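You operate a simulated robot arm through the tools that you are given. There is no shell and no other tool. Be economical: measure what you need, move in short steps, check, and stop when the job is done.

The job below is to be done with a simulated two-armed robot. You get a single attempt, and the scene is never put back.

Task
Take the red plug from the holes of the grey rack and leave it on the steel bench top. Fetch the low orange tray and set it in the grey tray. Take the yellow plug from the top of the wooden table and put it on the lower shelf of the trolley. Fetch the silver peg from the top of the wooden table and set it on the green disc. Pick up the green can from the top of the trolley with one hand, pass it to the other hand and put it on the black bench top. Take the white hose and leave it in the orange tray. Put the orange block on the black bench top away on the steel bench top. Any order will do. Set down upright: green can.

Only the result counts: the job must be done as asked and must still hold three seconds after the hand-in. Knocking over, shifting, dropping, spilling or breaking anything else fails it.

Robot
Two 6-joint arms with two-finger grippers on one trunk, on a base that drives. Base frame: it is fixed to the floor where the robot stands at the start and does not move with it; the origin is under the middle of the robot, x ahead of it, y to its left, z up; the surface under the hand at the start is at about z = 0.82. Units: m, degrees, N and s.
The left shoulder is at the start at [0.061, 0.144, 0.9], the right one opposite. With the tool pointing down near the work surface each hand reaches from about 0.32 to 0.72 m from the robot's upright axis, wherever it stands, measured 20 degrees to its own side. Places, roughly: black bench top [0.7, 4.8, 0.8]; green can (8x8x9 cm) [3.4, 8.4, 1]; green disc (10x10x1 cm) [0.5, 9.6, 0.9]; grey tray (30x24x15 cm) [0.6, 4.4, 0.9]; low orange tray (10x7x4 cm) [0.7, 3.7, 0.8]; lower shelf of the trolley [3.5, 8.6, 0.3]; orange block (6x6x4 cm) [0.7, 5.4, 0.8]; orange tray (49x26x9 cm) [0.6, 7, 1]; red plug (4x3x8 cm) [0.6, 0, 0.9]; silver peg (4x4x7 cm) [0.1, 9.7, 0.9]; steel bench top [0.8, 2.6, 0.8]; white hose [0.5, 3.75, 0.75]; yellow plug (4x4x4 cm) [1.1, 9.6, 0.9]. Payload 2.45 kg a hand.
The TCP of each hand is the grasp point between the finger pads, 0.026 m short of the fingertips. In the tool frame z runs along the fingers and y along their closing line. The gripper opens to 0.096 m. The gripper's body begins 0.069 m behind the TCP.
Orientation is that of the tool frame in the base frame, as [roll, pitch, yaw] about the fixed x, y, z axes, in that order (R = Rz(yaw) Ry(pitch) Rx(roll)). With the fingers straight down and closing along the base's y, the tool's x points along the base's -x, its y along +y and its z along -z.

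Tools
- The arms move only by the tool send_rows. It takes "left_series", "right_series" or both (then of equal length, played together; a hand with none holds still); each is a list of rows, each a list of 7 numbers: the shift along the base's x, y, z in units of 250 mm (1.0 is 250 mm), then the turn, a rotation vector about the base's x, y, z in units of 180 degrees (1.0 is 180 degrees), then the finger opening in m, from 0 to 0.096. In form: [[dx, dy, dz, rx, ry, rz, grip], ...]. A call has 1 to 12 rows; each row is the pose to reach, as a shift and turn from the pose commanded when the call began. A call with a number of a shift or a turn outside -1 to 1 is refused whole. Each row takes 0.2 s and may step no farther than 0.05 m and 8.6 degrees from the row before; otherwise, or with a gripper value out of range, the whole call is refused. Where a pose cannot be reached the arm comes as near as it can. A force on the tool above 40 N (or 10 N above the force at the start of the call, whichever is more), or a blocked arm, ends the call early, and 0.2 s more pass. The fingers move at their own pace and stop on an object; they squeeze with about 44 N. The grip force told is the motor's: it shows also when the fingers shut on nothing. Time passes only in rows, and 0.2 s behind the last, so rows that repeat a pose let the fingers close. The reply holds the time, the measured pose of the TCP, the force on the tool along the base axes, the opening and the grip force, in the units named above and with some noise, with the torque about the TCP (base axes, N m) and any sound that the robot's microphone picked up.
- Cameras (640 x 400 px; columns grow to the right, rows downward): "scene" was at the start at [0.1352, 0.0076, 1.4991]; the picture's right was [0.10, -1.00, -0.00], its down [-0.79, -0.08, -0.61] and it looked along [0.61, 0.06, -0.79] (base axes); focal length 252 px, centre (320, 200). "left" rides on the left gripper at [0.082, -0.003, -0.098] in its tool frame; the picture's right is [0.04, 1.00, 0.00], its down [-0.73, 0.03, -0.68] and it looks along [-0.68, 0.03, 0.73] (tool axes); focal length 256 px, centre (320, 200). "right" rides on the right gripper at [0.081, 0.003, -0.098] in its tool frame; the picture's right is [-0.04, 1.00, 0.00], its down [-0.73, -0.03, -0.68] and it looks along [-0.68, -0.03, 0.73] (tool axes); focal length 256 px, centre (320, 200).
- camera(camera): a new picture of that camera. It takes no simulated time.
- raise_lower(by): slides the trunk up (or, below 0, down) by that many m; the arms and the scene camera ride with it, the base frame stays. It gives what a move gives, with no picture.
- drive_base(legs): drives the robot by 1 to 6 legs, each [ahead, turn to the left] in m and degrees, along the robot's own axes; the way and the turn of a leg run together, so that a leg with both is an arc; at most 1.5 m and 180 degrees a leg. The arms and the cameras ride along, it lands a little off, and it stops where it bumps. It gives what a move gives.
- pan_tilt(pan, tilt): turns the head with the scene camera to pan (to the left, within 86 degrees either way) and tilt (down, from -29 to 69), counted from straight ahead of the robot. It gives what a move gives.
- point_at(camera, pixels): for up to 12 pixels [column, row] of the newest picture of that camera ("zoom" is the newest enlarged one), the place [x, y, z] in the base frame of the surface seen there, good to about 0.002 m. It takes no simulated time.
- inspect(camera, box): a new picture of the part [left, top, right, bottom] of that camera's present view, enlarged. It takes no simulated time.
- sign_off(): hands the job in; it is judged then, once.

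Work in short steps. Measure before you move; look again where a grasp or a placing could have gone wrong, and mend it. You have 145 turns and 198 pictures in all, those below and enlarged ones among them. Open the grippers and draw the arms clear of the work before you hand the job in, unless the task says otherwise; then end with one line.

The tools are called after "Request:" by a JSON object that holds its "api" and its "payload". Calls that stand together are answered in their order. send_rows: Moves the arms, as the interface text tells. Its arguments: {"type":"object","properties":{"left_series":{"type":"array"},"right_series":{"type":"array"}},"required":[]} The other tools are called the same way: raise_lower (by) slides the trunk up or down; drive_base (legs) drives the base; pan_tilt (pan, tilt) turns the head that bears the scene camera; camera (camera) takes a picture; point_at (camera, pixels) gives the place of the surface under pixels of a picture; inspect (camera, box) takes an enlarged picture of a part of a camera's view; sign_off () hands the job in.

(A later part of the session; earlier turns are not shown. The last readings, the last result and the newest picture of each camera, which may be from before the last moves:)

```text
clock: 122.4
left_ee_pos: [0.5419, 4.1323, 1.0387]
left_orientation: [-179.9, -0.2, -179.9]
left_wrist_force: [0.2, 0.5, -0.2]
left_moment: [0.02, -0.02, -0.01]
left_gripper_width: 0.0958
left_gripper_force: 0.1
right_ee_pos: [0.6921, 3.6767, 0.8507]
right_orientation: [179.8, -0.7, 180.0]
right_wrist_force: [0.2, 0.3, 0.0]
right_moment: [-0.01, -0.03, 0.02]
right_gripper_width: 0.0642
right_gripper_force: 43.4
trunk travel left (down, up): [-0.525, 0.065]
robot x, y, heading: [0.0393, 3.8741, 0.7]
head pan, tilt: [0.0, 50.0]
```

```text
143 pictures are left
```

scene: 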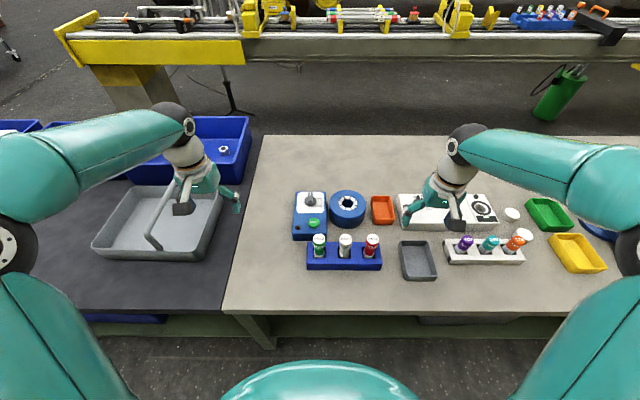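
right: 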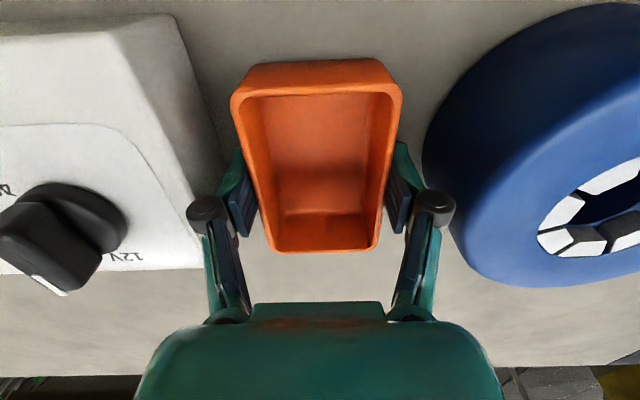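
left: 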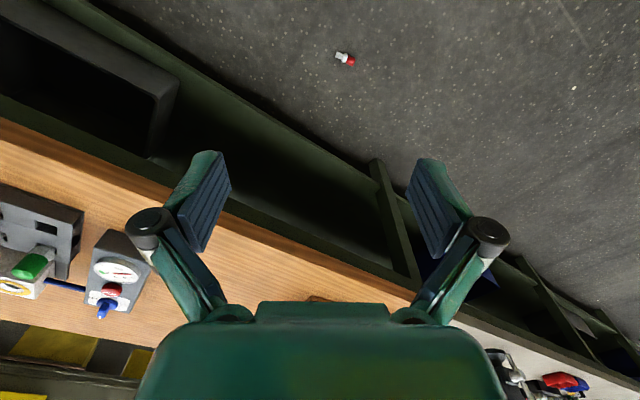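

Gripped (0.064). Lift to ~0.95, then retract.

Request:
{"api": "send_rows", "payload": {"right_series": [[0, 0, 0.06, 0, 0, 0, 0.05], [0, 0, 0.18, 0, 0, 0, 0.05], [0, 0, 0.34, 0, 0, 0, 0.05], [-0.06, 0, 0.44, 0, 0, 0, 0.05], [-0.2, 0, 0.5, 0, 0, 0, 0.05], [-0.36, 0, 0.53, 0, 0, 0, 0.05], [-0.52, 0, 0.56, 0, 0, 0, 0.05], [-0.68, 0, 0.58, 0, 0, 0, 0.05]]}}

Request:
{"api": "camera", "payload": {"camera": "right"}}

Request:
{"api": "camera", "payload": {"camera": "left"}}

```text
clock: 124.2
left_ee_pos: [0.5414, 4.1321, 1.0391]
left_orientation: [-180.0, -0.2, -179.9]
left_wrist_force: [0.6, -0.2, 0.5]
left_moment: [0.01, -0.04, 0.01]
left_gripper_width: 0.096
left_gripper_force: 0.0
right_ee_pos: [0.5176, 3.6778, 0.9964]
right_orientation: [179.5, -0.5, 180.0]
right_wrist_force: [0.2, 0.9, -0.3]
right_moment: [0.0, -0.04, 0.02]
right_gripper_width: 0.064
right_gripper_force: 43.5
trunk travel left (down, up): [-0.525, 0.065]
robot x, y, heading: [0.039, 3.8722, 0.7]
head pan, tilt: [0.0, 50.0]
```

```text
142 pictures are left
```

right: 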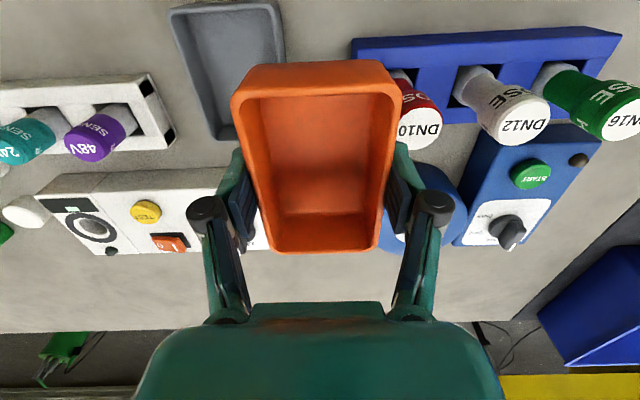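

```text
141 pictures are left
```

left: 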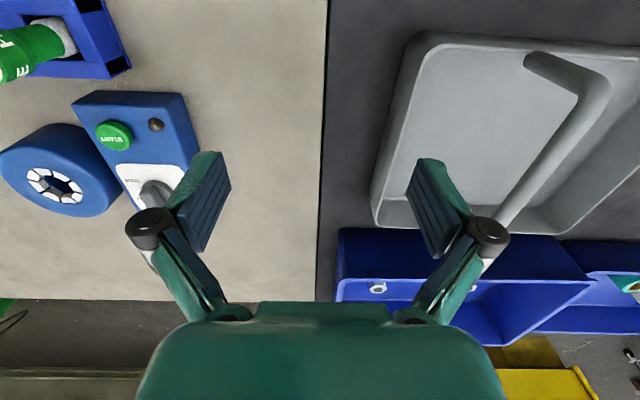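

Now the hose with the left hand. I move the right hand 8 cm further right for room and measure the hose.

Request:
{"api": "send_rows", "payload": {"right_series": [[0, -0.15, 0, 0, 0, 0, 0.05], [-0.04, -0.3, 0, 0, 0, 0, 0.05], [-0.08, -0.4, 0, 0, 0, 0, 0.05]]}}

Request:
{"api": "inspect", "payload": {"camera": "scene", "box": [300, 220, 396, 280]}}

Request:
{"api": "point_at", "payload": {"camera": "zoom", "pixels": [[303, 115], [303, 100], [303, 130], [303, 180], [280, 160], [328, 160], [303, 210], [300, 280], [303, 90], [210, 120], [455, 180], [128, 130]]}}

```text
clock: 125.0
left_ee_pos: [0.5411, 4.1313, 1.0384]
left_orientation: [-180.0, -0.2, -179.9]
left_wrist_force: [0.1, 0.6, 0.2]
left_moment: [0.03, 0.0, 0.02]
left_gripper_width: 0.0958
left_gripper_force: 0.1
right_ee_pos: [0.5017, 3.5744, 0.9961]
right_orientation: [179.6, -0.7, -179.9]
right_wrist_force: [0.4, 0.3, -1.5]
right_moment: [0.01, 0.0, -0.04]
right_gripper_width: 0.0641
right_gripper_force: 44.4
trunk travel left (down, up): [-0.525, 0.065]
robot x, y, heading: [0.0383, 3.8704, 0.6]
head pan, tilt: [0.0, 50.0]
```

```text
6.67 times, centred on (348, 250) of scene
```

zoom: 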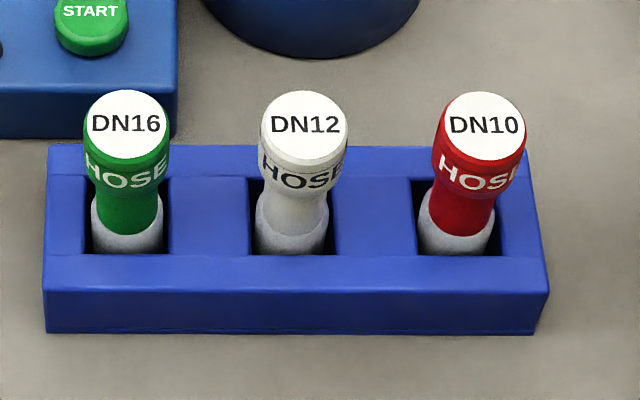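

```text
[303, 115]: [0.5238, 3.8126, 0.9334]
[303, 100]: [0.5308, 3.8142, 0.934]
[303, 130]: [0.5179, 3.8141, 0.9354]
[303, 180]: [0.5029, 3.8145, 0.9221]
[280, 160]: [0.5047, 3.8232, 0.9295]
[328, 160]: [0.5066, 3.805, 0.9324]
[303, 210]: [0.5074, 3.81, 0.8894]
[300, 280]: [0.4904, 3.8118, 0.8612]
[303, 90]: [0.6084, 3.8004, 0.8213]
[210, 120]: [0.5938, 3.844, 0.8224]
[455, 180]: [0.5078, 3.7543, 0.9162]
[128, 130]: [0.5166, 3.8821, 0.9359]
```

Hose centre ≈ (0.517, 3.813). It lies across the left arm's midline, so I turn the robot 15° right first.

Request:
{"api": "drive_base", "payload": {"legs": [[0, -15]]}}

```text
clock: 126.4
left_ee_pos: [0.5898, 3.993, 1.0372]
left_orientation: [180.0, -0.1, 165.0]
left_wrist_force: [0.1, 0.1, 0.0]
left_moment: [0.01, 0.04, 0.01]
left_gripper_width: 0.0959
left_gripper_force: 0.0
right_ee_pos: [0.4053, 3.4653, 0.9958]
right_orientation: [179.7, -0.6, 164.8]
right_wrist_force: [0.8, 0.3, -0.6]
right_moment: [0.01, -0.03, -0.01]
right_gripper_width: 0.0642
right_gripper_force: 43.9
trunk travel left (down, up): [-0.525, 0.065]
robot x, y, heading: [0.0404, 3.8851, -14.3]
head pan, tilt: [0.0, 50.0]
```

Request:
{"api": "send_rows", "payload": {"left_series": [[-0.06, -0.144, -0.03, 0, 0, 0, 0.06], [-0.12, -0.288, -0.06, 0, 0, 0, 0.06], [-0.18, -0.432, -0.09, 0, 0, 0, 0.06], [-0.24, -0.576, -0.12, 0, 0, 0, 0.06], [-0.291, -0.72, -0.16, 0, 0, 0, 0.06], [-0.291, -0.72, -0.16, 0, 0, 0, 0.06]]}}

Request:
{"api": "camera", "payload": {"camera": "left"}}

Request:
{"api": "camera", "payload": {"camera": "scene"}}

```text
clock: 127.8
left_ee_pos: [0.5146, 3.8094, 0.9991]
left_orientation: [180.0, -0.2, 165.0]
left_wrist_force: [0.3, -0.7, 0.2]
left_moment: [-0.01, -0.01, -0.02]
left_gripper_width: 0.0598
left_gripper_force: 0.1
right_ee_pos: [0.4054, 3.4652, 0.997]
right_orientation: [179.7, -0.6, 165.0]
right_wrist_force: [-0.3, -0.6, -0.6]
right_moment: [-0.03, -0.01, -0.01]
right_gripper_width: 0.0641
right_gripper_force: 43.9
trunk travel left (down, up): [-0.525, 0.065]
robot x, y, heading: [0.0366, 3.8854, -14.0]
head pan, tilt: [0.0, 50.0]
```

```text
139 pictures are left
```

left: 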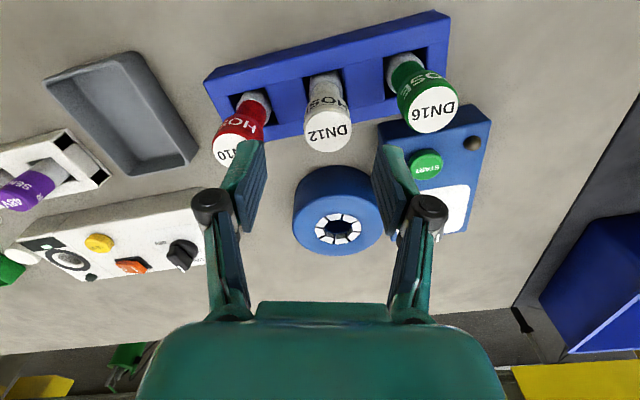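

```text
138 pictures are left
```

scene: 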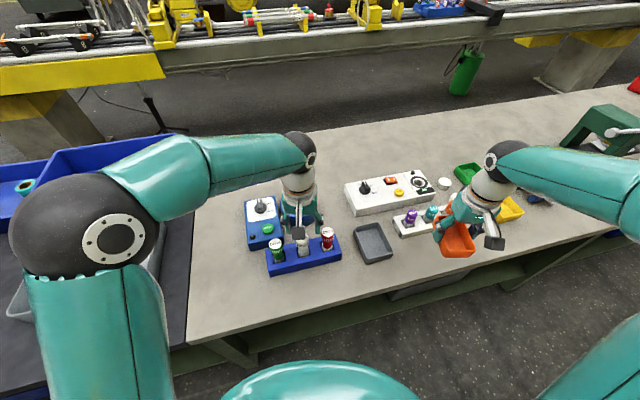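

Request:
{"api": "point_at", "payload": {"camera": "left", "pixels": [[327, 131], [327, 120], [327, 145], [306, 130], [349, 130], [325, 100], [322, 80]]}}

```text
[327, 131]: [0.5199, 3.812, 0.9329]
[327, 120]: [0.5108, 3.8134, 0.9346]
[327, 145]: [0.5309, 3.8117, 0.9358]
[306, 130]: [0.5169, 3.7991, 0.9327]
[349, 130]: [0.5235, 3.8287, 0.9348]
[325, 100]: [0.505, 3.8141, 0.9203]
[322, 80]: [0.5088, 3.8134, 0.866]
```

Centre (0.520, 3.813). Descend to z≈0.903 and close.

Request:
{"api": "send_rows", "payload": {"left_series": [[0.022, 0.014, -0.1, 0, 0, 0, 0.06], [0.022, 0.014, -0.22, 0, 0, 0, 0.06], [0.022, 0.014, -0.32, 0, 0, 0, 0.06], [0.022, 0.014, -0.384, 0, 0, 0, 0.06], [0.022, 0.014, -0.384, 0, 0, 0, 0], [0.022, 0.014, -0.384, 0, 0, 0, 0], [0.022, 0.014, -0.384, 0, 0, 0, 0]]}}

Request:
{"api": "camera", "payload": {"camera": "left"}}

```text
clock: 129.4
left_ee_pos: [0.5209, 3.8153, 0.9013]
left_orientation: [-179.9, -0.1, 164.9]
left_wrist_force: [1.0, -0.9, -0.4]
left_moment: [0.01, -0.06, 0.02]
left_gripper_width: 0.0313
left_gripper_force: 44.1
right_ee_pos: [0.4057, 3.4653, 0.9962]
right_orientation: [179.6, -0.6, 164.9]
right_wrist_force: [0.4, 0.0, -1.7]
right_moment: [0.0, 0.0, -0.02]
right_gripper_width: 0.0642
right_gripper_force: 43.9
trunk travel left (down, up): [-0.525, 0.065]
robot x, y, heading: [0.0387, 3.8828, -14.2]
head pan, tilt: [0.0, 50.0]
```

```text
137 pictures are left
```

left: 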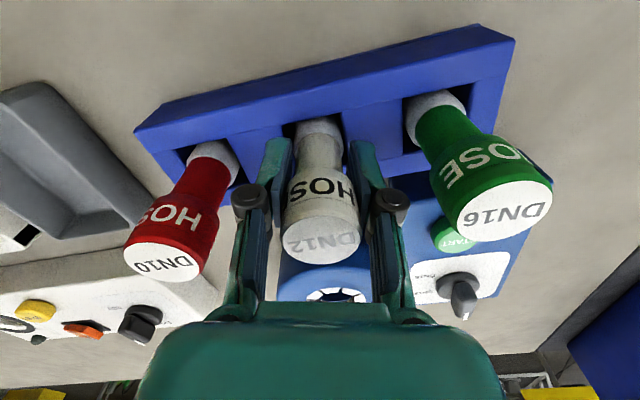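

Gripped (0.031). I lift slowly and look at its length.

Request:
{"api": "send_rows", "payload": {"left_series": [[0, 0, 0.06, 0, 0, 0, 0], [0, 0, 0.14, 0, 0, 0, 0], [0, 0, 0.24, 0, 0, 0, 0], [0, 0, 0.34, 0, 0, 0, 0], [0, 0, 0.44, 0, 0, 0, 0]]}}

Request:
{"api": "camera", "payload": {"camera": "left"}}

Request:
{"api": "camera", "payload": {"camera": "scene"}}

```text
clock: 130.6
left_ee_pos: [0.5216, 3.8148, 1.0151]
left_orientation: [-180.0, -0.2, 165.0]
left_wrist_force: [0.7, -0.4, -3.8]
left_moment: [0.01, 0.04, 0.0]
left_gripper_width: 0.0312
left_gripper_force: 44.0
right_ee_pos: [0.4051, 3.4657, 0.9964]
right_orientation: [179.6, -0.6, 164.9]
right_wrist_force: [-0.1, -0.1, -1.7]
right_moment: [0.0, -0.03, 0.01]
right_gripper_width: 0.0643
right_gripper_force: 44.3
trunk travel left (down, up): [-0.525, 0.065]
robot x, y, heading: [0.039, 3.886, -14.3]
head pan, tilt: [0.0, 50.0]
```

```text
136 pictures are left
```

left: 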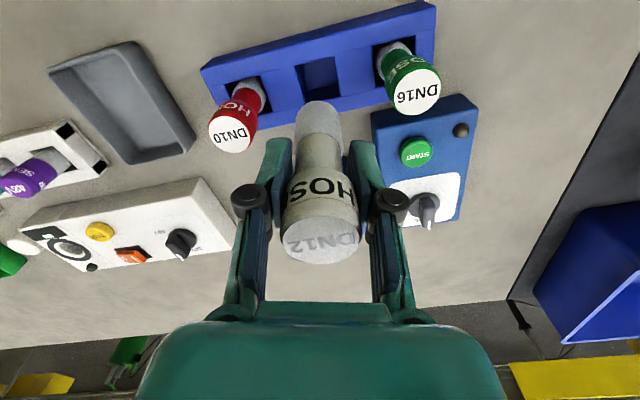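

```text
135 pictures are left
```

scene: 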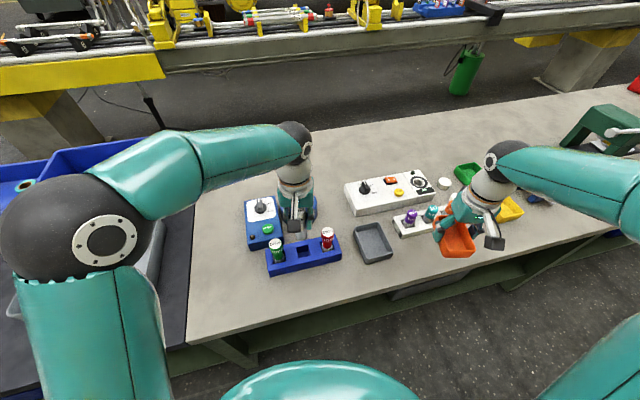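

The hose is free and short. I move the left hand to its own side, then back off and start turning left.

Request:
{"api": "send_rows", "payload": {"left_series": [[0, 0.16, 0.02, 0, 0, 0, 0], [0, 0.32, 0.03, 0, 0, 0, 0], [0, 0.48, 0.04, 0, 0, 0, 0], [0, 0.614, 0.05, 0, 0, 0, 0]]}}

Request:
{"api": "drive_base", "payload": {"legs": [[-0.2, 0], [0, 25], [0, 25]]}}

Request:
{"api": "drive_base", "payload": {"legs": [[0, 27], [0, 27]]}}

```text
clock: 131.6
left_ee_pos: [0.5192, 3.9717, 1.0251]
left_orientation: [-179.9, -0.2, 164.9]
left_wrist_force: [0.3, -0.2, -2.4]
left_moment: [-0.01, 0.02, 0.01]
left_gripper_width: 0.0313
left_gripper_force: 43.9
right_ee_pos: [0.4049, 3.4662, 0.9956]
right_orientation: [179.7, -0.6, 164.9]
right_wrist_force: [0.4, -0.3, -1.0]
right_moment: [-0.01, 0.02, -0.01]
right_gripper_width: 0.0642
right_gripper_force: 44.0
trunk travel left (down, up): [-0.525, 0.065]
robot x, y, heading: [0.041, 3.8881, -14.2]
head pan, tilt: [0.0, 50.0]
```

```text
clock: 136.1
left_ee_pos: [0.0862, 4.3611, 1.0248]
left_orientation: [-180.0, -0.3, -144.4]
left_wrist_force: [-0.6, 0.8, -2.7]
left_moment: [-0.01, 0.0, 0.02]
left_gripper_width: 0.0314
left_gripper_force: 43.8
right_ee_pos: [0.4032, 3.952, 0.9976]
right_orientation: [179.6, -0.6, -144.5]
right_wrist_force: [-0.1, -0.1, -1.4]
right_moment: [0.0, 0.01, 0.0]
right_gripper_width: 0.064
right_gripper_force: 44.2
trunk travel left (down, up): [-0.525, 0.065]
robot x, y, heading: [-0.1338, 3.9063, 36.1]
head pan, tilt: [0.0, 50.0]
```

```text
clock: 139.5
left_ee_pos: [-0.3727, 4.352, 1.0242]
left_orientation: [180.0, -0.2, -90.1]
left_wrist_force: [-0.2, -0.3, -3.9]
left_moment: [0.01, 0.01, 0.0]
left_gripper_width: 0.0313
left_gripper_force: 43.8
right_ee_pos: [0.1436, 4.369, 0.9965]
right_orientation: [179.7, -0.7, -90.2]
right_wrist_force: [0.9, -0.1, -1.1]
right_moment: [0.03, 0.02, -0.01]
right_gripper_width: 0.0641
right_gripper_force: 43.8
trunk travel left (down, up): [-0.525, 0.065]
robot x, y, heading: [-0.0902, 3.9083, 89.4]
head pan, tilt: [0.0, 50.0]
```

Request:
{"api": "drive_base", "payload": {"legs": [[0.52, 2], [0, -25], [0, -25]]}}

Request:
{"api": "drive_base", "payload": {"legs": [[0, -20], [0, -20]]}}

Request:
{"api": "camera", "payload": {"camera": "scene"}}

```text
clock: 145.5
left_ee_pos: [0.0523, 4.9346, 1.0245]
left_orientation: [-179.9, -0.2, -139.4]
left_wrist_force: [-0.7, 0.5, -2.4]
left_moment: [-0.01, 0.03, 0.01]
left_gripper_width: 0.0313
left_gripper_force: 43.8
right_ee_pos: [0.4036, 4.5551, 0.9978]
right_orientation: [179.7, -0.7, -139.4]
right_wrist_force: [-0.9, 0.0, -1.6]
right_moment: [-0.05, 0.0, -0.01]
right_gripper_width: 0.0643
right_gripper_force: 43.8
trunk travel left (down, up): [-0.525, 0.065]
robot x, y, heading: [-0.1261, 4.4613, 40.4]
head pan, tilt: [0.0, 50.0]
```

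```text
clock: 148.3
left_ee_pos: [0.3182, 4.7072, 1.0248]
left_orientation: [-179.9, -0.3, -179.9]
left_wrist_force: [0.2, 0.5, -2.9]
left_moment: [0.01, 0.0, 0.01]
left_gripper_width: 0.0315
left_gripper_force: 44.1
right_ee_pos: [0.34, 4.191, 0.9973]
right_orientation: [179.6, -0.7, 179.9]
right_wrist_force: [0.6, 0.0, -1.9]
right_moment: [0.01, 0.01, 0.0]
right_gripper_width: 0.0643
right_gripper_force: 43.9
trunk travel left (down, up): [-0.525, 0.065]
robot x, y, heading: [-0.1263, 4.4912, 0.9]
head pan, tilt: [0.0, 50.0]
```

```text
134 pictures are left
```

scene: 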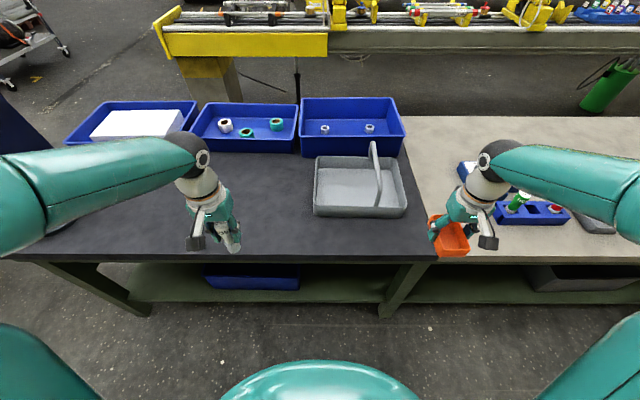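

Now I measure the grey tote: rim, floor and handle.

Request:
{"api": "inspect", "payload": {"camera": "scene", "box": [300, 130, 420, 230]}}

Request:
{"api": "point_at", "payload": {"camera": "scene", "pixels": [[316, 212], [404, 212], [317, 160], [400, 160], [377, 200], [378, 180], [374, 145], [345, 185], [393, 190], [345, 200], [390, 205]]}}

```text
4.00 times, centred on (360, 180) of scene
```

zoom: 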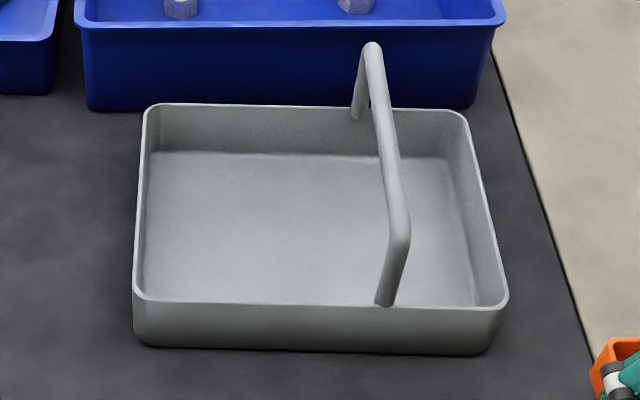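

```text
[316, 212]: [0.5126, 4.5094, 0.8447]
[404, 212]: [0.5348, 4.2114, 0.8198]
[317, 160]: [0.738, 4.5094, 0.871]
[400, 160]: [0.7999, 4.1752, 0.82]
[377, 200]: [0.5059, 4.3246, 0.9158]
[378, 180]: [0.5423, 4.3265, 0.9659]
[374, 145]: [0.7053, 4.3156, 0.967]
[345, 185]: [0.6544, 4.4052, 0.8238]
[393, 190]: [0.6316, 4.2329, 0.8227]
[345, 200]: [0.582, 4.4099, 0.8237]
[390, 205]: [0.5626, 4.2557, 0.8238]
```

Tote interior: x 0.51–0.745, y 4.21–4.51, floor 0.824; handle bar at y≈4.32. I'll use the larger left part, centre (0.63, 4.42). First shift the hand left while still in front of the tote, then advance.

Request:
{"api": "send_rows", "payload": {"right_series": [[0, 0.18, 0.02, 0, 0, 0, 0.05], [0, 0.36, 0.04, 0, 0, 0, 0.05], [0, 0.54, 0.05, 0, 0, 0, 0.05], [0, 0.72, 0.06, 0, 0, 0, 0.05], [0, 0.9, 0.06, 0, 0, 0, 0.05], [0, 0.92, 0.06, 0, 0, 0, 0.05]]}}

Request:
{"api": "drive_base", "payload": {"legs": [[0.14, 0]]}}

Request:
{"api": "camera", "payload": {"camera": "scene"}}

```text
clock: 149.7
left_ee_pos: [0.3171, 4.7065, 1.0254]
left_orientation: [-179.9, -0.3, -179.9]
left_wrist_force: [-0.2, -0.8, -3.7]
left_moment: [0.01, 0.0, 0.0]
left_gripper_width: 0.0317
left_gripper_force: 43.7
right_ee_pos: [0.3383, 4.4219, 1.0125]
right_orientation: [179.5, -0.7, 179.9]
right_wrist_force: [0.3, 0.0, -1.3]
right_moment: [0.03, -0.01, 0.02]
right_gripper_width: 0.0644
right_gripper_force: 44.0
trunk travel left (down, up): [-0.525, 0.065]
robot x, y, heading: [-0.1209, 4.4934, 0.6]
head pan, tilt: [0.0, 50.0]
```

```text
clock: 151.1
left_ee_pos: [0.4616, 4.7111, 1.0239]
left_orientation: [180.0, -0.4, -179.7]
left_wrist_force: [0.3, 0.4, -3.5]
left_moment: [-0.04, 0.07, 0.0]
left_gripper_width: 0.0312
left_gripper_force: 44.1
right_ee_pos: [0.4847, 4.4241, 1.0101]
right_orientation: [179.7, -0.8, -179.7]
right_wrist_force: [0.5, 0.2, -1.8]
right_moment: [0.01, 0.07, 0.0]
right_gripper_width: 0.0645
right_gripper_force: 44.1
trunk travel left (down, up): [-0.525, 0.065]
robot x, y, heading: [0.0179, 4.4909, 0.8]
head pan, tilt: [0.0, 50.0]
```

```text
132 pictures are left
```

scene: 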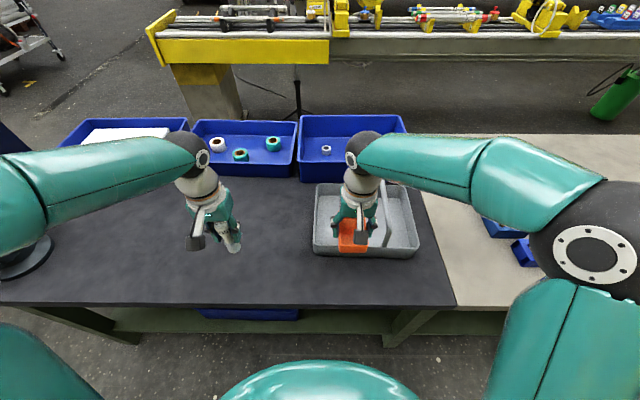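

Request:
{"api": "send_rows", "payload": {"right_series": [[0.17, 0, 0, 0, 0, 0, 0.05], [0.34, 0, 0, 0, 0, 0, 0.05], [0.5, 0, -0.04, 0, 0, 0, 0.05], [0.58, 0, -0.16, 0, 0, 0, 0.05], [0.58, 0, -0.3, 0, 0, 0, 0.05], [0.58, 0, -0.44, 0, 0, 0, 0.05], [0.58, 0, -0.54, 0, 0, 0, 0.05], [0.58, 0, -0.6, 0, 0, 0, 0.05], [0.58, 0, -0.615, 0, 0, 0, 0.05]]}}

Request:
{"api": "inspect", "payload": {"camera": "scene", "box": [290, 130, 450, 280]}}

Request:
{"api": "camera", "payload": {"camera": "right"}}

```text
clock: 153.1
left_ee_pos: [0.46, 4.7113, 1.0254]
left_orientation: [179.9, -0.2, -179.6]
left_wrist_force: [0.2, 0.6, -2.9]
left_moment: [0.01, -0.01, 0.0]
left_gripper_width: 0.031
left_gripper_force: 43.8
right_ee_pos: [0.6287, 4.4232, 0.86]
right_orientation: [179.8, -0.6, -179.8]
right_wrist_force: [0.7, -0.8, -1.9]
right_moment: [0.0, 0.0, 0.01]
right_gripper_width: 0.0642
right_gripper_force: 43.8
trunk travel left (down, up): [-0.525, 0.065]
robot x, y, heading: [0.021, 4.4914, 0.8]
head pan, tilt: [0.0, 50.0]
```

```text
2.67 times, centred on (370, 205) of scene
```

zoom: 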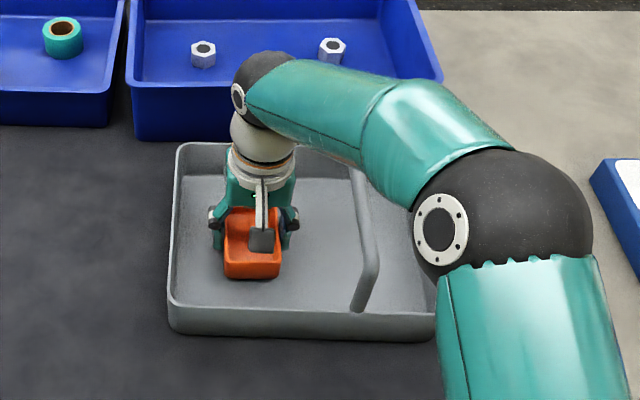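

```text
130 pictures are left
```

right: 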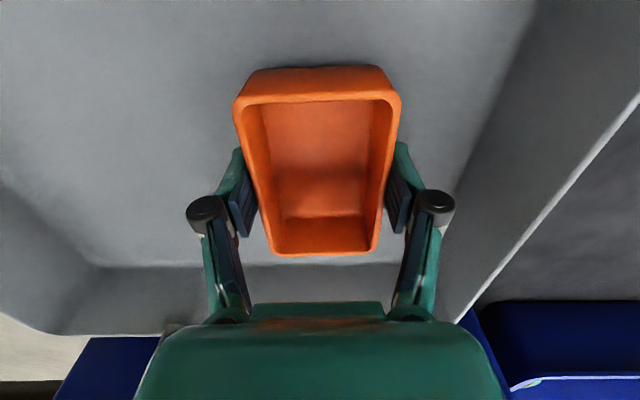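

In place; lower 4 mm more, open to 0.086 and rise.

Request:
{"api": "send_rows", "payload": {"right_series": [[0, 0, -0.016, 0, 0, 0, 0.05], [0, 0, -0.016, 0, 0, 0, 0.075], [0, 0, -0.016, 0, 0, 0, 0.086], [0, 0, -0.016, 0, 0, 0, 0.086], [0, 0, 0.1, 0, 0, 0, 0.086], [0, 0, 0.25, 0, 0, 0, 0.086], [0, 0, 0.42, 0, 0, 0, 0.086], [-0.1, 0, 0.56, 0, 0, 0, 0.086], [-0.28, 0, 0.6, 0, 0, 0, 0.086], [-0.46, 0, 0.6, 0, 0, 0, 0.086], [-0.62, 0, 0.6, 0, 0, 0, 0.086]]}}

Request:
{"api": "camera", "payload": {"camera": "scene"}}

```text
clock: 155.4
left_ee_pos: [0.4582, 4.7103, 1.0258]
left_orientation: [179.9, -0.1, -179.7]
left_wrist_force: [0.1, -0.3, -2.3]
left_moment: [-0.02, -0.01, 0.01]
left_gripper_width: 0.0315
left_gripper_force: 44.2
right_ee_pos: [0.4706, 4.4225, 1.0083]
right_orientation: [179.7, -0.7, -179.7]
right_wrist_force: [-0.2, 1.3, -0.2]
right_moment: [-0.04, 0.0, 0.01]
right_gripper_width: 0.0859
right_gripper_force: 0.0
trunk travel left (down, up): [-0.525, 0.065]
robot x, y, heading: [0.0186, 4.4963, 0.9]
head pan, tilt: [0.0, 50.0]
```

```text
129 pictures are left
```

scene: 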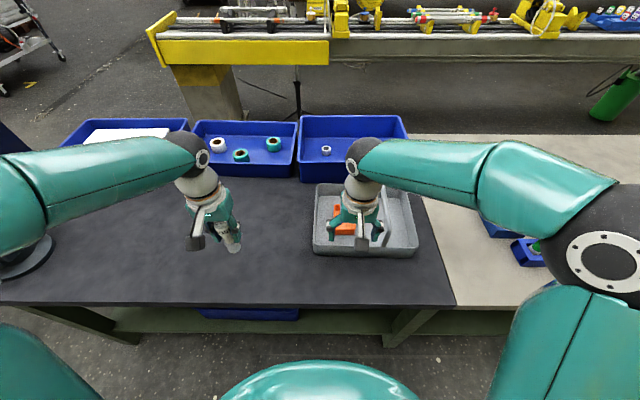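

Tray is in. I bring the right hand to its side, back off and turn left toward the orange block.

Request:
{"api": "send_rows", "payload": {"right_series": [[-0.02, -0.15, 0, 0, 0, 0, 0.09], [-0.04, -0.3, 0, 0, 0, 0, 0.09], [-0.06, -0.45, 0, 0, 0, 0, 0.09], [-0.06, -0.6, 0, 0, 0, 0, 0.09]]}}

Request:
{"api": "drive_base", "payload": {"legs": [[-0.17, 0], [0, 25], [0, 25]]}}

Request:
{"api": "drive_base", "payload": {"legs": [[0, 20], [0, 20], [0.95, 0]]}}

Request:
{"api": "pan_tilt", "payload": {"pan": -75, "tilt": 40}}

Request:
{"api": "camera", "payload": {"camera": "scene"}}

```text
clock: 156.4
left_ee_pos: [0.4595, 4.7103, 1.0255]
left_orientation: [180.0, -0.2, -179.7]
left_wrist_force: [-0.2, 0.4, -2.4]
left_moment: [0.02, -0.01, 0.0]
left_gripper_width: 0.0315
left_gripper_force: 43.7
right_ee_pos: [0.4568, 4.2728, 1.0069]
right_orientation: [179.7, -0.7, -179.7]
right_wrist_force: [0.2, -0.6, -0.3]
right_moment: [0.01, -0.01, 0.0]
right_gripper_width: 0.0899
right_gripper_force: 0.1
trunk travel left (down, up): [-0.525, 0.065]
robot x, y, heading: [0.0189, 4.4931, 0.7]
head pan, tilt: [0.0, 50.0]
```

```text
clock: 160.7
left_ee_pos: [-0.028, 4.9673, 1.0259]
left_orientation: [180.0, -0.4, -130.1]
left_wrist_force: [-0.6, -0.3, -4.1]
left_moment: [0.03, -0.02, 0.0]
left_gripper_width: 0.0313
left_gripper_force: 44.1
right_ee_pos: [0.3016, 4.6797, 1.0083]
right_orientation: [179.7, -0.7, -130.2]
right_wrist_force: [0.0, -0.1, -0.6]
right_moment: [0.02, 0.01, 0.02]
right_gripper_width: 0.0901
right_gripper_force: 0.0
trunk travel left (down, up): [-0.525, 0.065]
robot x, y, heading: [-0.1173, 4.4717, 50.4]
head pan, tilt: [0.0, 50.0]
```

```text
clock: 168.2
left_ee_pos: [-0.4193, 5.8512, 1.0261]
left_orientation: [-180.0, -0.2, -87.3]
left_wrist_force: [0.2, 0.1, -4.5]
left_moment: [-0.05, 0.02, -0.02]
left_gripper_width: 0.0314
left_gripper_force: 44.4
right_ee_pos: [0.0168, 5.8643, 1.0079]
right_orientation: [179.8, -0.7, -87.4]
right_wrist_force: [-0.2, 1.2, -0.6]
right_moment: [-0.01, 0.01, 0.0]
right_gripper_width: 0.0899
right_gripper_force: 0.0
trunk travel left (down, up): [-0.525, 0.065]
robot x, y, heading: [-0.1497, 5.4235, 93.1]
head pan, tilt: [0.0, 50.0]
```

```text
clock: 169.6
left_ee_pos: [-0.4192, 5.8507, 1.0268]
left_orientation: [180.0, -0.4, -87.3]
left_wrist_force: [0.5, 0.3, -3.6]
left_moment: [0.02, -0.03, 0.03]
left_gripper_width: 0.0314
left_gripper_force: 44.4
right_ee_pos: [0.0169, 5.8639, 1.0094]
right_orientation: [179.7, -0.7, -87.4]
right_wrist_force: [-0.4, -0.1, -0.8]
right_moment: [-0.03, -0.04, 0.03]
right_gripper_width: 0.09
right_gripper_force: 0.1
trunk travel left (down, up): [-0.525, 0.065]
robot x, y, heading: [-0.1503, 5.419, 93.1]
head pan, tilt: [-75.0, 40.0]
```

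```text
128 pictures are left
```

scene: 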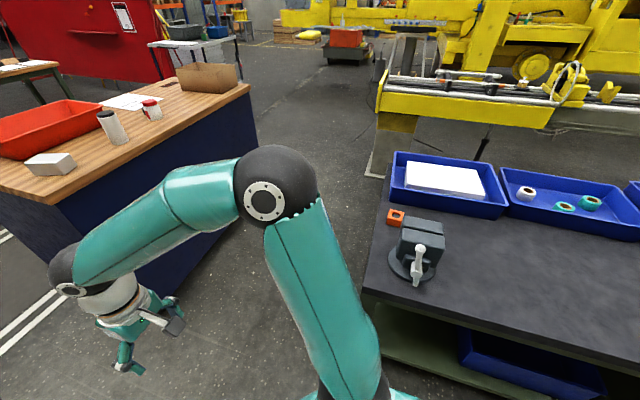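

The orange block is at (396,217) behind the vice. I measure it, the vice, and the cabinet ahead.

Request:
{"api": "point_at", "payload": {"camera": "scene", "pixels": [[396, 214], [391, 212], [402, 213], [396, 222], [420, 230], [410, 270], [418, 245], [375, 285], [60, 200], [245, 95], [130, 265], [10, 160]]}}

Request:
{"api": "inspect", "payload": {"camera": "scene", "box": [360, 180, 480, 300]}}

```text
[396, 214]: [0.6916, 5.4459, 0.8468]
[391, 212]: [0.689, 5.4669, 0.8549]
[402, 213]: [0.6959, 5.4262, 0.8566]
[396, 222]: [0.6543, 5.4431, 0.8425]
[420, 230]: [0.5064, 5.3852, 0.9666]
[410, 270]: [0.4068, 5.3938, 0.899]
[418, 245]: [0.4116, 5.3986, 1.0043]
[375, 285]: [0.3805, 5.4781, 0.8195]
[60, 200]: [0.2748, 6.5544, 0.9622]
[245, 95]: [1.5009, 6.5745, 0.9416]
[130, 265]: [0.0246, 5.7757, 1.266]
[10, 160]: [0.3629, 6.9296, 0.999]
```

```text
3.33 times, centred on (420, 240) of scene
```

zoom: 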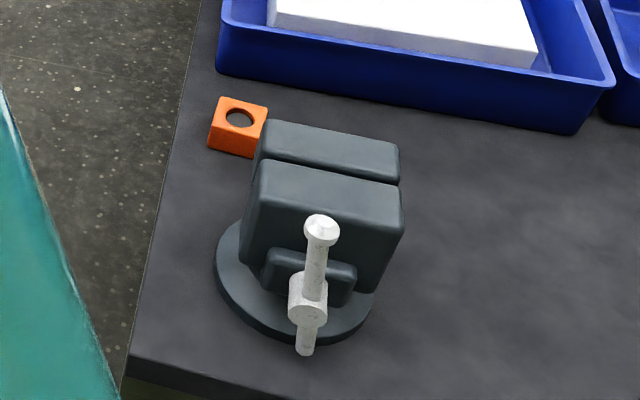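

I measure the vice's extents relative to the block.

Request:
{"api": "point_at", "payload": {"camera": "zoom", "pixels": [[265, 125], [395, 150], [262, 140], [325, 130], [255, 175], [240, 100], [225, 105], [262, 112], [215, 140], [250, 150], [232, 240], [180, 130]]}}

```text
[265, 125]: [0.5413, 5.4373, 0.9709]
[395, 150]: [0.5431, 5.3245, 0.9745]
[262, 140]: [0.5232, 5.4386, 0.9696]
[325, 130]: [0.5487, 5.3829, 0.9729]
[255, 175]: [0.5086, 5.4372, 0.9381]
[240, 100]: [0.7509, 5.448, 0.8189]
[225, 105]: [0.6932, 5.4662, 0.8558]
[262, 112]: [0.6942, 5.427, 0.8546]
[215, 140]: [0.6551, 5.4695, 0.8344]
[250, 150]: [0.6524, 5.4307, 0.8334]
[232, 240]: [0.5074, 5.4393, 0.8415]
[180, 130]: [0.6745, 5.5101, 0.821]
```

Vice: x≤0.56, y 5.32–5.44, top 0.975. Block ≈ x 0.653–0.713, y 5.417–5.477. I'll grip along x with the hand yawed −90° so the camera points away from the vice. Position the robot at y≈5.6 facing the bench.

Request:
{"api": "drive_base", "payload": {"legs": [[0.14, 0], [0, -25], [0, -25]]}}

Request:
{"api": "drive_base", "payload": {"legs": [[0, -22], [0, -21]]}}

Request:
{"api": "pan_tilt", "payload": {"pan": -10, "tilt": 50}}

Request:
{"api": "camera", "payload": {"camera": "scene"}}

```text
clock: 173.8
left_ee_pos: [0.0012, 6.0434, 1.0272]
left_orientation: [179.9, -0.4, -137.7]
left_wrist_force: [-0.2, 0.1, -3.8]
left_moment: [0.0, 0.02, -0.03]
left_gripper_width: 0.0316
left_gripper_force: 43.6
right_ee_pos: [0.2897, 5.7137, 1.0088]
right_orientation: [179.8, -0.6, -137.8]
right_wrist_force: [0.0, 0.7, -1.0]
right_moment: [0.02, 0.0, 0.02]
right_gripper_width: 0.0901
right_gripper_force: 0.0
trunk travel left (down, up): [-0.525, 0.065]
robot x, y, heading: [-0.1804, 5.5948, 43.1]
head pan, tilt: [-75.0, 40.0]
```

```text
clock: 176.8
left_ee_pos: [0.2639, 5.7919, 1.0268]
left_orientation: [180.0, -0.4, 178.8]
left_wrist_force: [0.5, 0.1, -3.0]
left_moment: [0.02, -0.01, 0.0]
left_gripper_width: 0.0316
left_gripper_force: 43.8
right_ee_pos: [0.2468, 5.3551, 1.0087]
right_orientation: [179.7, -0.8, 178.7]
right_wrist_force: [0.9, -0.3, 1.0]
right_moment: [0.02, 0.02, -0.03]
right_gripper_width: 0.0903
right_gripper_force: 0.1
trunk travel left (down, up): [-0.525, 0.065]
robot x, y, heading: [-0.1843, 5.6262, -0.2]
head pan, tilt: [-75.0, 40.0]
```

```text
clock: 178.1
left_ee_pos: [0.2628, 5.7909, 1.029]
left_orientation: [180.0, -0.4, 178.9]
left_wrist_force: [0.0, -0.2, -2.3]
left_moment: [-0.03, 0.02, -0.01]
left_gripper_width: 0.0311
left_gripper_force: 43.8
right_ee_pos: [0.2455, 5.3547, 1.0107]
right_orientation: [179.5, -0.7, 178.7]
right_wrist_force: [-0.5, -0.5, -0.2]
right_moment: [-0.01, -0.02, -0.02]
right_gripper_width: 0.09
right_gripper_force: 0.0
trunk travel left (down, up): [-0.525, 0.065]
robot x, y, heading: [-0.184, 5.6256, -0.3]
head pan, tilt: [-10.0, 50.0]
```

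```text
126 pictures are left
```

scene: 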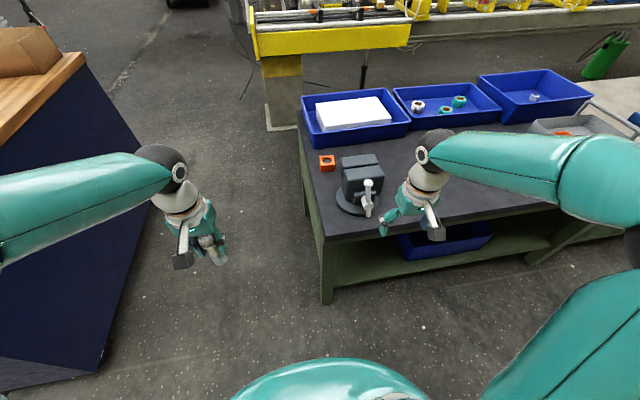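

I rotate the right hand −90° and shift it to y≈5.52, before advancing.

Request:
{"api": "send_rows", "payload": {"right_series": [[0.01, 0.06, 0.0, 0, 0, -0.045, 0.09], [0.02, 0.12, 0.0, 0, 0, -0.09, 0.09], [0.03, 0.18, 0.01, 0, 0, -0.135, 0.09], [0.04, 0.24, 0.02, 0, 0, -0.18, 0.09], [0.05, 0.3, 0.03, 0, 0, -0.225, 0.09], [0.06, 0.36, 0.04, 0, 0, -0.27, 0.09], [0.07, 0.42, 0.04, 0, 0, -0.315, 0.09], [0.08, 0.48, 0.04, 0, 0, -0.36, 0.09], [0.09, 0.54, 0.04, 0, 0, -0.405, 0.09], [0.1, 0.6, 0.04, 0, 0, -0.45, 0.09], [0.1, 0.66, 0.04, 0, 0, -0.493, 0.09]]}}

Request:
{"api": "drive_base", "payload": {"legs": [[0.2, 0]]}}

Request:
{"api": "camera", "payload": {"camera": "scene"}}

Request:
{"api": "camera", "payload": {"camera": "right"}}

```text
clock: 180.5
left_ee_pos: [0.2622, 5.7921, 1.0275]
left_orientation: [-180.0, -0.4, 178.9]
left_wrist_force: [-0.3, 0.7, -3.5]
left_moment: [-0.03, -0.01, -0.01]
left_gripper_width: 0.0313
left_gripper_force: 43.4
right_ee_pos: [0.2726, 5.5215, 1.0219]
right_orientation: [179.7, -0.6, 89.8]
right_wrist_force: [0.5, 0.6, -0.6]
right_moment: [-0.02, -0.05, -0.01]
right_gripper_width: 0.0903
right_gripper_force: 0.0
trunk travel left (down, up): [-0.525, 0.065]
robot x, y, heading: [-0.1847, 5.621, -0.1]
head pan, tilt: [-10.0, 50.0]
```

```text
clock: 182.1
left_ee_pos: [0.4649, 5.7882, 1.0267]
left_orientation: [-180.0, -0.5, 178.5]
left_wrist_force: [1.2, 0.4, -3.6]
left_moment: [-0.03, 0.04, 0.01]
left_gripper_width: 0.0315
left_gripper_force: 44.0
right_ee_pos: [0.4733, 5.5179, 1.0206]
right_orientation: [179.9, -0.6, 89.7]
right_wrist_force: [0.4, -0.4, -0.7]
right_moment: [-0.02, 0.07, -0.04]
right_gripper_width: 0.0902
right_gripper_force: 0.1
trunk travel left (down, up): [-0.525, 0.065]
robot x, y, heading: [0.0204, 5.6218, -0.5]
head pan, tilt: [-10.0, 50.0]
```

```text
125 pictures are left
```

scene: 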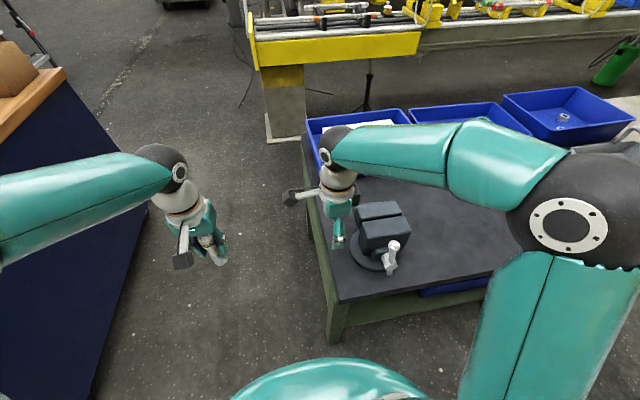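

```text
124 pictures are left
```

right: 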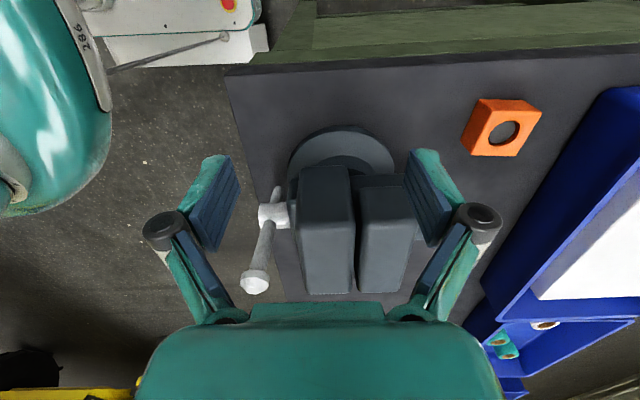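

I measure the block's top from the right camera.

Request:
{"api": "point_at", "payload": {"camera": "right", "pixels": [[491, 125], [489, 152], [520, 155], [538, 112], [500, 112], [525, 135], [475, 110], [465, 145], [600, 130]]}}

Request:
{"api": "inspect", "payload": {"camera": "right", "box": [440, 80, 560, 170]}}

```text
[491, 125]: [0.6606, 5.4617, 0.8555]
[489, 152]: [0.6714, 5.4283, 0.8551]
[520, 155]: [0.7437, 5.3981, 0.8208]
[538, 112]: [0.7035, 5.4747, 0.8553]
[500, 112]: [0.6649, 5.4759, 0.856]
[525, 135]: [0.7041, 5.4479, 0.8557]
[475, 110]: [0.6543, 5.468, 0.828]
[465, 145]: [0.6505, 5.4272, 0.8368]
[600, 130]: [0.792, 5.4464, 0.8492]
```

```text
4.44 times, centred on (500, 125) of right
```

zoom: 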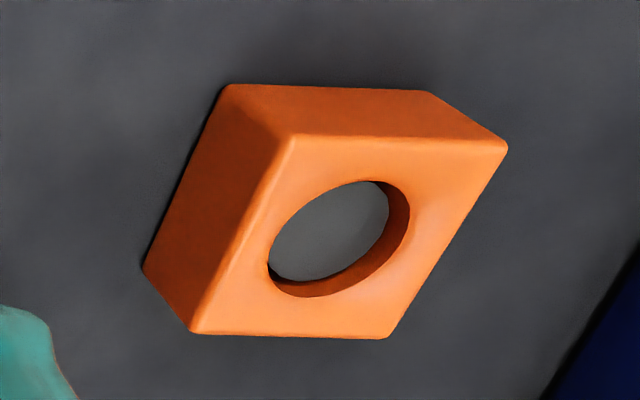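

Block centre (0.683, 5.449). I move out along y≈5.52 at lower height, then sideways over it.

Request:
{"api": "send_rows", "payload": {"right_series": [[0.14, 0, -0.08, 0, 0, 0, 0.09], [0.28, 0, -0.16, 0, 0, 0, 0.09], [0.43, 0, -0.24, 0, 0, 0, 0.09], [0.58, 0, -0.3, 0, 0, 0, 0.09], [0.72, 0, -0.34, 0, 0, 0, 0.09], [0.84, -0.06, -0.38, 0, 0, 0, 0.09], [0.84, -0.2, -0.38, 0, 0, 0, 0.09], [0.84, -0.276, -0.38, 0, 0, 0, 0.09], [0.84, -0.276, -0.38, 0, 0, 0, 0.09]]}}

Request:
{"api": "camera", "payload": {"camera": "right"}}

```text
clock: 184.1
left_ee_pos: [0.4628, 5.7902, 1.0278]
left_orientation: [-179.9, -0.4, 178.5]
left_wrist_force: [0.7, 0.2, -4.0]
left_moment: [-0.02, 0.01, -0.01]
left_gripper_width: 0.0313
left_gripper_force: 43.6
right_ee_pos: [0.6808, 5.4501, 0.9264]
right_orientation: [179.7, -0.5, 89.8]
right_wrist_force: [0.1, -0.3, 0.4]
right_moment: [0.01, 0.0, 0.0]
right_gripper_width: 0.0899
right_gripper_force: 0.0
trunk travel left (down, up): [-0.525, 0.065]
robot x, y, heading: [0.0182, 5.6216, -0.4]
head pan, tilt: [-10.0, 50.0]
```

```text
122 pictures are left
```

right: 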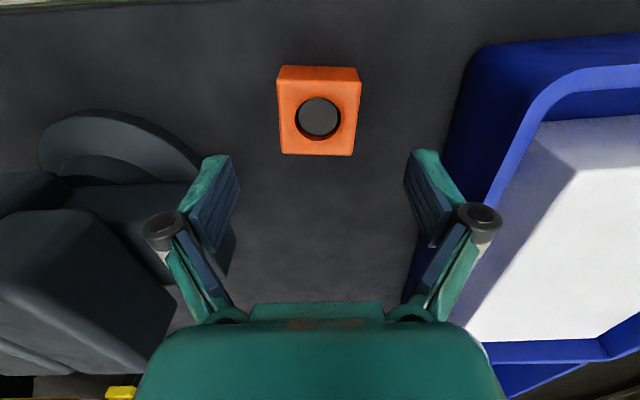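

Aligned. Descend to 0.852 and close.

Request:
{"api": "send_rows", "payload": {"right_series": [[0.006, 0, -0.1, 0, 0, 0, 0.09], [0.006, 0, -0.2, 0, 0, 0, 0.09], [0.006, 0, -0.296, 0, 0, 0, 0.09], [0.006, 0, -0.296, 0, 0, 0, 0.03], [0.006, 0, -0.296, 0, 0, 0, 0.03], [0.006, 0, -0.296, 0, 0, 0, 0.03]]}}

Request:
{"api": "send_rows", "payload": {"right_series": [[0, 0, 0.08, 0, 0, 0, 0.03], [0, 0, 0.2, 0, 0, 0, 0.03], [0, 0.08, 0.3, 0, 0, 0, 0.03], [0, 0.22, 0.38, 0, 0, 0, 0.03], [-0.08, 0.32, 0.42, 0, 0, 0, 0.03], [-0.24, 0.36, 0.5, 0, 0, 0, 0.03], [-0.4, 0.36, 0.56, 0, 0, 0, 0.03], [-0.58, 0.36, 0.6, 0, 0, 0, 0.03], [-0.76, 0.36, 0.64, 0, 0, 0, 0.03], [-0.9, 0.36, 0.66, 0, 0, 0, 0.03]]}}

Request:
{"api": "camera", "payload": {"camera": "right"}}

```text
clock: 185.5
left_ee_pos: [0.4618, 5.7894, 1.0269]
left_orientation: [-180.0, -0.5, 178.5]
left_wrist_force: [0.1, -0.7, -2.4]
left_moment: [0.01, 0.03, 0.02]
left_gripper_width: 0.0312
left_gripper_force: 43.8
right_ee_pos: [0.6831, 5.4496, 0.8519]
right_orientation: [179.6, -0.7, 89.7]
right_wrist_force: [-2.2, 0.2, 2.1]
right_moment: [0.09, -0.04, 0.06]
right_gripper_width: 0.0557
right_gripper_force: 43.8
trunk travel left (down, up): [-0.525, 0.065]
robot x, y, heading: [0.0129, 5.6253, -0.5]
head pan, tilt: [-10.0, 50.0]
```

```text
clock: 187.7
left_ee_pos: [0.4628, 5.7893, 1.0291]
left_orientation: [180.0, -0.4, 178.5]
left_wrist_force: [-0.1, 0.5, -2.6]
left_moment: [0.04, 0.02, 0.01]
left_gripper_width: 0.0311
left_gripper_force: 43.4
right_ee_pos: [0.4568, 5.5375, 1.0154]
right_orientation: [179.6, -0.6, 89.7]
right_wrist_force: [-0.5, -0.6, -2.5]
right_moment: [0.01, -0.01, 0.0]
right_gripper_width: 0.0554
right_gripper_force: 43.9
trunk travel left (down, up): [-0.525, 0.065]
robot x, y, heading: [0.0167, 5.6212, -0.4]
head pan, tilt: [-10.0, 50.0]
```

```text
121 pictures are left
```

right: 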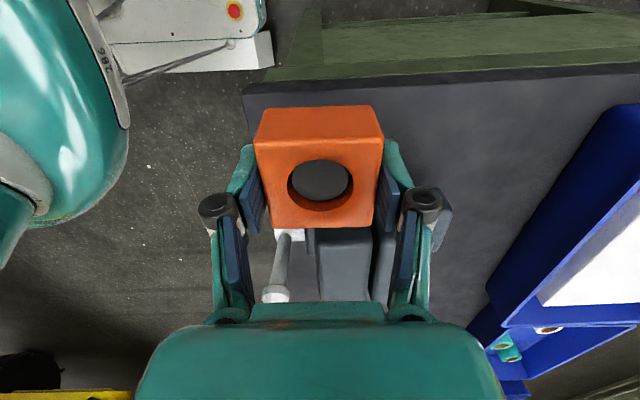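

Block held (0.055). I back off, turn left, and reverse along the bench to y≈4.15.

Request:
{"api": "drive_base", "payload": {"legs": [[-0.19, 0], [0, 25], [0, 25]]}}

Request:
{"api": "drive_base", "payload": {"legs": [[0, 20], [0, 20], [-0.7, 0], [-0.75, 0]]}}

Request:
{"api": "drive_base", "payload": {"legs": [[0, -25], [0, -25]]}}

Request:
{"api": "drive_base", "payload": {"legs": [[0, -20], [0, -20]]}}

Request:
{"api": "camera", "payload": {"camera": "scene"}}

```text
clock: 192.2
left_ee_pos: [-0.0177, 6.0743, 1.0272]
left_orientation: [179.9, -0.4, -131.2]
left_wrist_force: [0.3, -0.3, -2.7]
left_moment: [0.01, 0.04, 0.02]
left_gripper_width: 0.0316
left_gripper_force: 44.3
right_ee_pos: [0.1711, 5.9095, 1.0145]
right_orientation: [179.7, -0.6, 140.0]
right_wrist_force: [0.7, -0.2, -2.2]
right_moment: [0.0, 0.0, -0.03]
right_gripper_width: 0.0557
right_gripper_force: 44.0
trunk travel left (down, up): [-0.525, 0.065]
robot x, y, heading: [-0.1476, 5.6014, 49.8]
head pan, tilt: [-10.0, 50.0]
```

```text
clock: 202.3
left_ee_pos: [-0.3524, 4.5701, 1.0289]
left_orientation: [180.0, -0.5, -90.4]
left_wrist_force: [-0.6, 0.6, -3.2]
left_moment: [-0.03, -0.03, 0.02]
left_gripper_width: 0.0316
left_gripper_force: 43.9
right_ee_pos: [-0.0996, 4.5696, 1.0152]
right_orientation: [179.7, -0.6, -179.3]
right_wrist_force: [0.4, 0.9, -2.6]
right_moment: [0.01, -0.06, -0.01]
right_gripper_width: 0.0556
right_gripper_force: 43.5
trunk travel left (down, up): [-0.525, 0.065]
robot x, y, heading: [-0.1401, 4.1288, 90.5]
head pan, tilt: [-10.0, 50.0]
```

```text
clock: 205.5
left_ee_pos: [0.065, 4.5748, 1.0277]
left_orientation: [179.9, -0.4, -140.6]
left_wrist_force: [1.2, 0.4, -2.4]
left_moment: [-0.02, 0.06, 0.0]
left_gripper_width: 0.0313
left_gripper_force: 43.9
right_ee_pos: [0.2253, 4.3815, 1.0159]
right_orientation: [179.7, -0.7, 130.4]
right_wrist_force: [0.4, -0.5, -2.7]
right_moment: [0.03, 0.01, 0.0]
right_gripper_width: 0.0556
right_gripper_force: 44.0
trunk travel left (down, up): [-0.525, 0.065]
robot x, y, heading: [-0.1666, 4.1594, 40.4]
head pan, tilt: [-10.0, 50.0]
```

```text
clock: 208.3
left_ee_pos: [0.2813, 4.3276, 1.0288]
left_orientation: [180.0, -0.5, 178.9]
left_wrist_force: [0.4, 0.6, -3.4]
left_moment: [-0.02, 0.04, -0.02]
left_gripper_width: 0.0314
left_gripper_force: 43.4
right_ee_pos: [0.2789, 4.0753, 1.0162]
right_orientation: [179.8, -0.5, 90.0]
right_wrist_force: [-0.3, -0.3, -4.3]
right_moment: [0.0, -0.01, 0.01]
right_gripper_width: 0.0559
right_gripper_force: 43.7
trunk travel left (down, up): [-0.525, 0.065]
robot x, y, heading: [-0.1649, 4.1865, 0.6]
head pan, tilt: [-10.0, 50.0]
```

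```text
120 pictures are left
```

scene: 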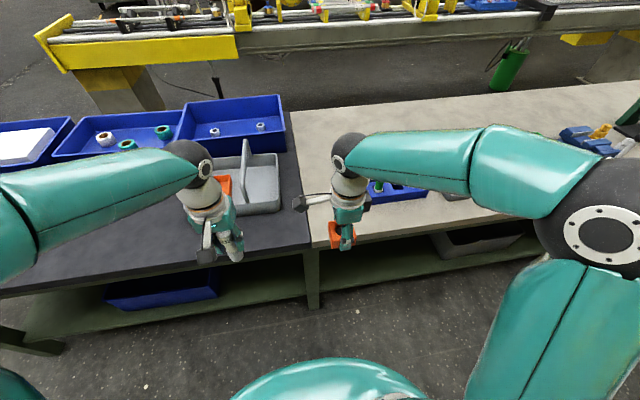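

Request:
{"api": "point_at", "payload": {"camera": "scene", "pixels": [[309, 240], [300, 170], [292, 130], [370, 195], [320, 150], [365, 235]]}}

Request:
{"api": "drive_base", "payload": {"legs": [[0.11, 0]]}}

Request:
{"api": "camera", "payload": {"camera": "right"}}

```text
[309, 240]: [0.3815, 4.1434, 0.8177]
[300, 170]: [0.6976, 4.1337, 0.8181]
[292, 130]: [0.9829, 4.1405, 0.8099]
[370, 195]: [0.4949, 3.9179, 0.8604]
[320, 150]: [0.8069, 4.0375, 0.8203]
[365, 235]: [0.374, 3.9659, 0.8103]
```

```text
clock: 209.5
left_ee_pos: [0.3929, 4.328, 1.0289]
left_orientation: [-179.9, -0.7, 179.2]
left_wrist_force: [0.4, -0.3, -3.5]
left_moment: [0.01, 0.06, 0.0]
left_gripper_width: 0.0312
left_gripper_force: 44.3
right_ee_pos: [0.3898, 4.077, 1.0168]
right_orientation: [179.7, -0.5, 90.2]
right_wrist_force: [1.4, -0.2, -3.7]
right_moment: [-0.03, 0.06, 0.03]
right_gripper_width: 0.0556
right_gripper_force: 43.5
trunk travel left (down, up): [-0.525, 0.065]
robot x, y, heading: [-0.0522, 4.1933, 0.7]
head pan, tilt: [-10.0, 50.0]
```

```text
119 pictures are left
```

right: 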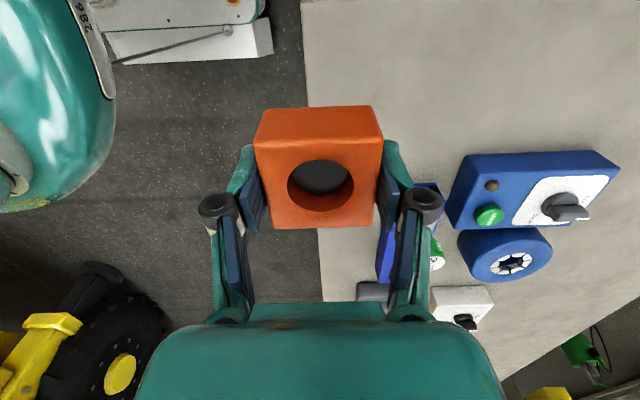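

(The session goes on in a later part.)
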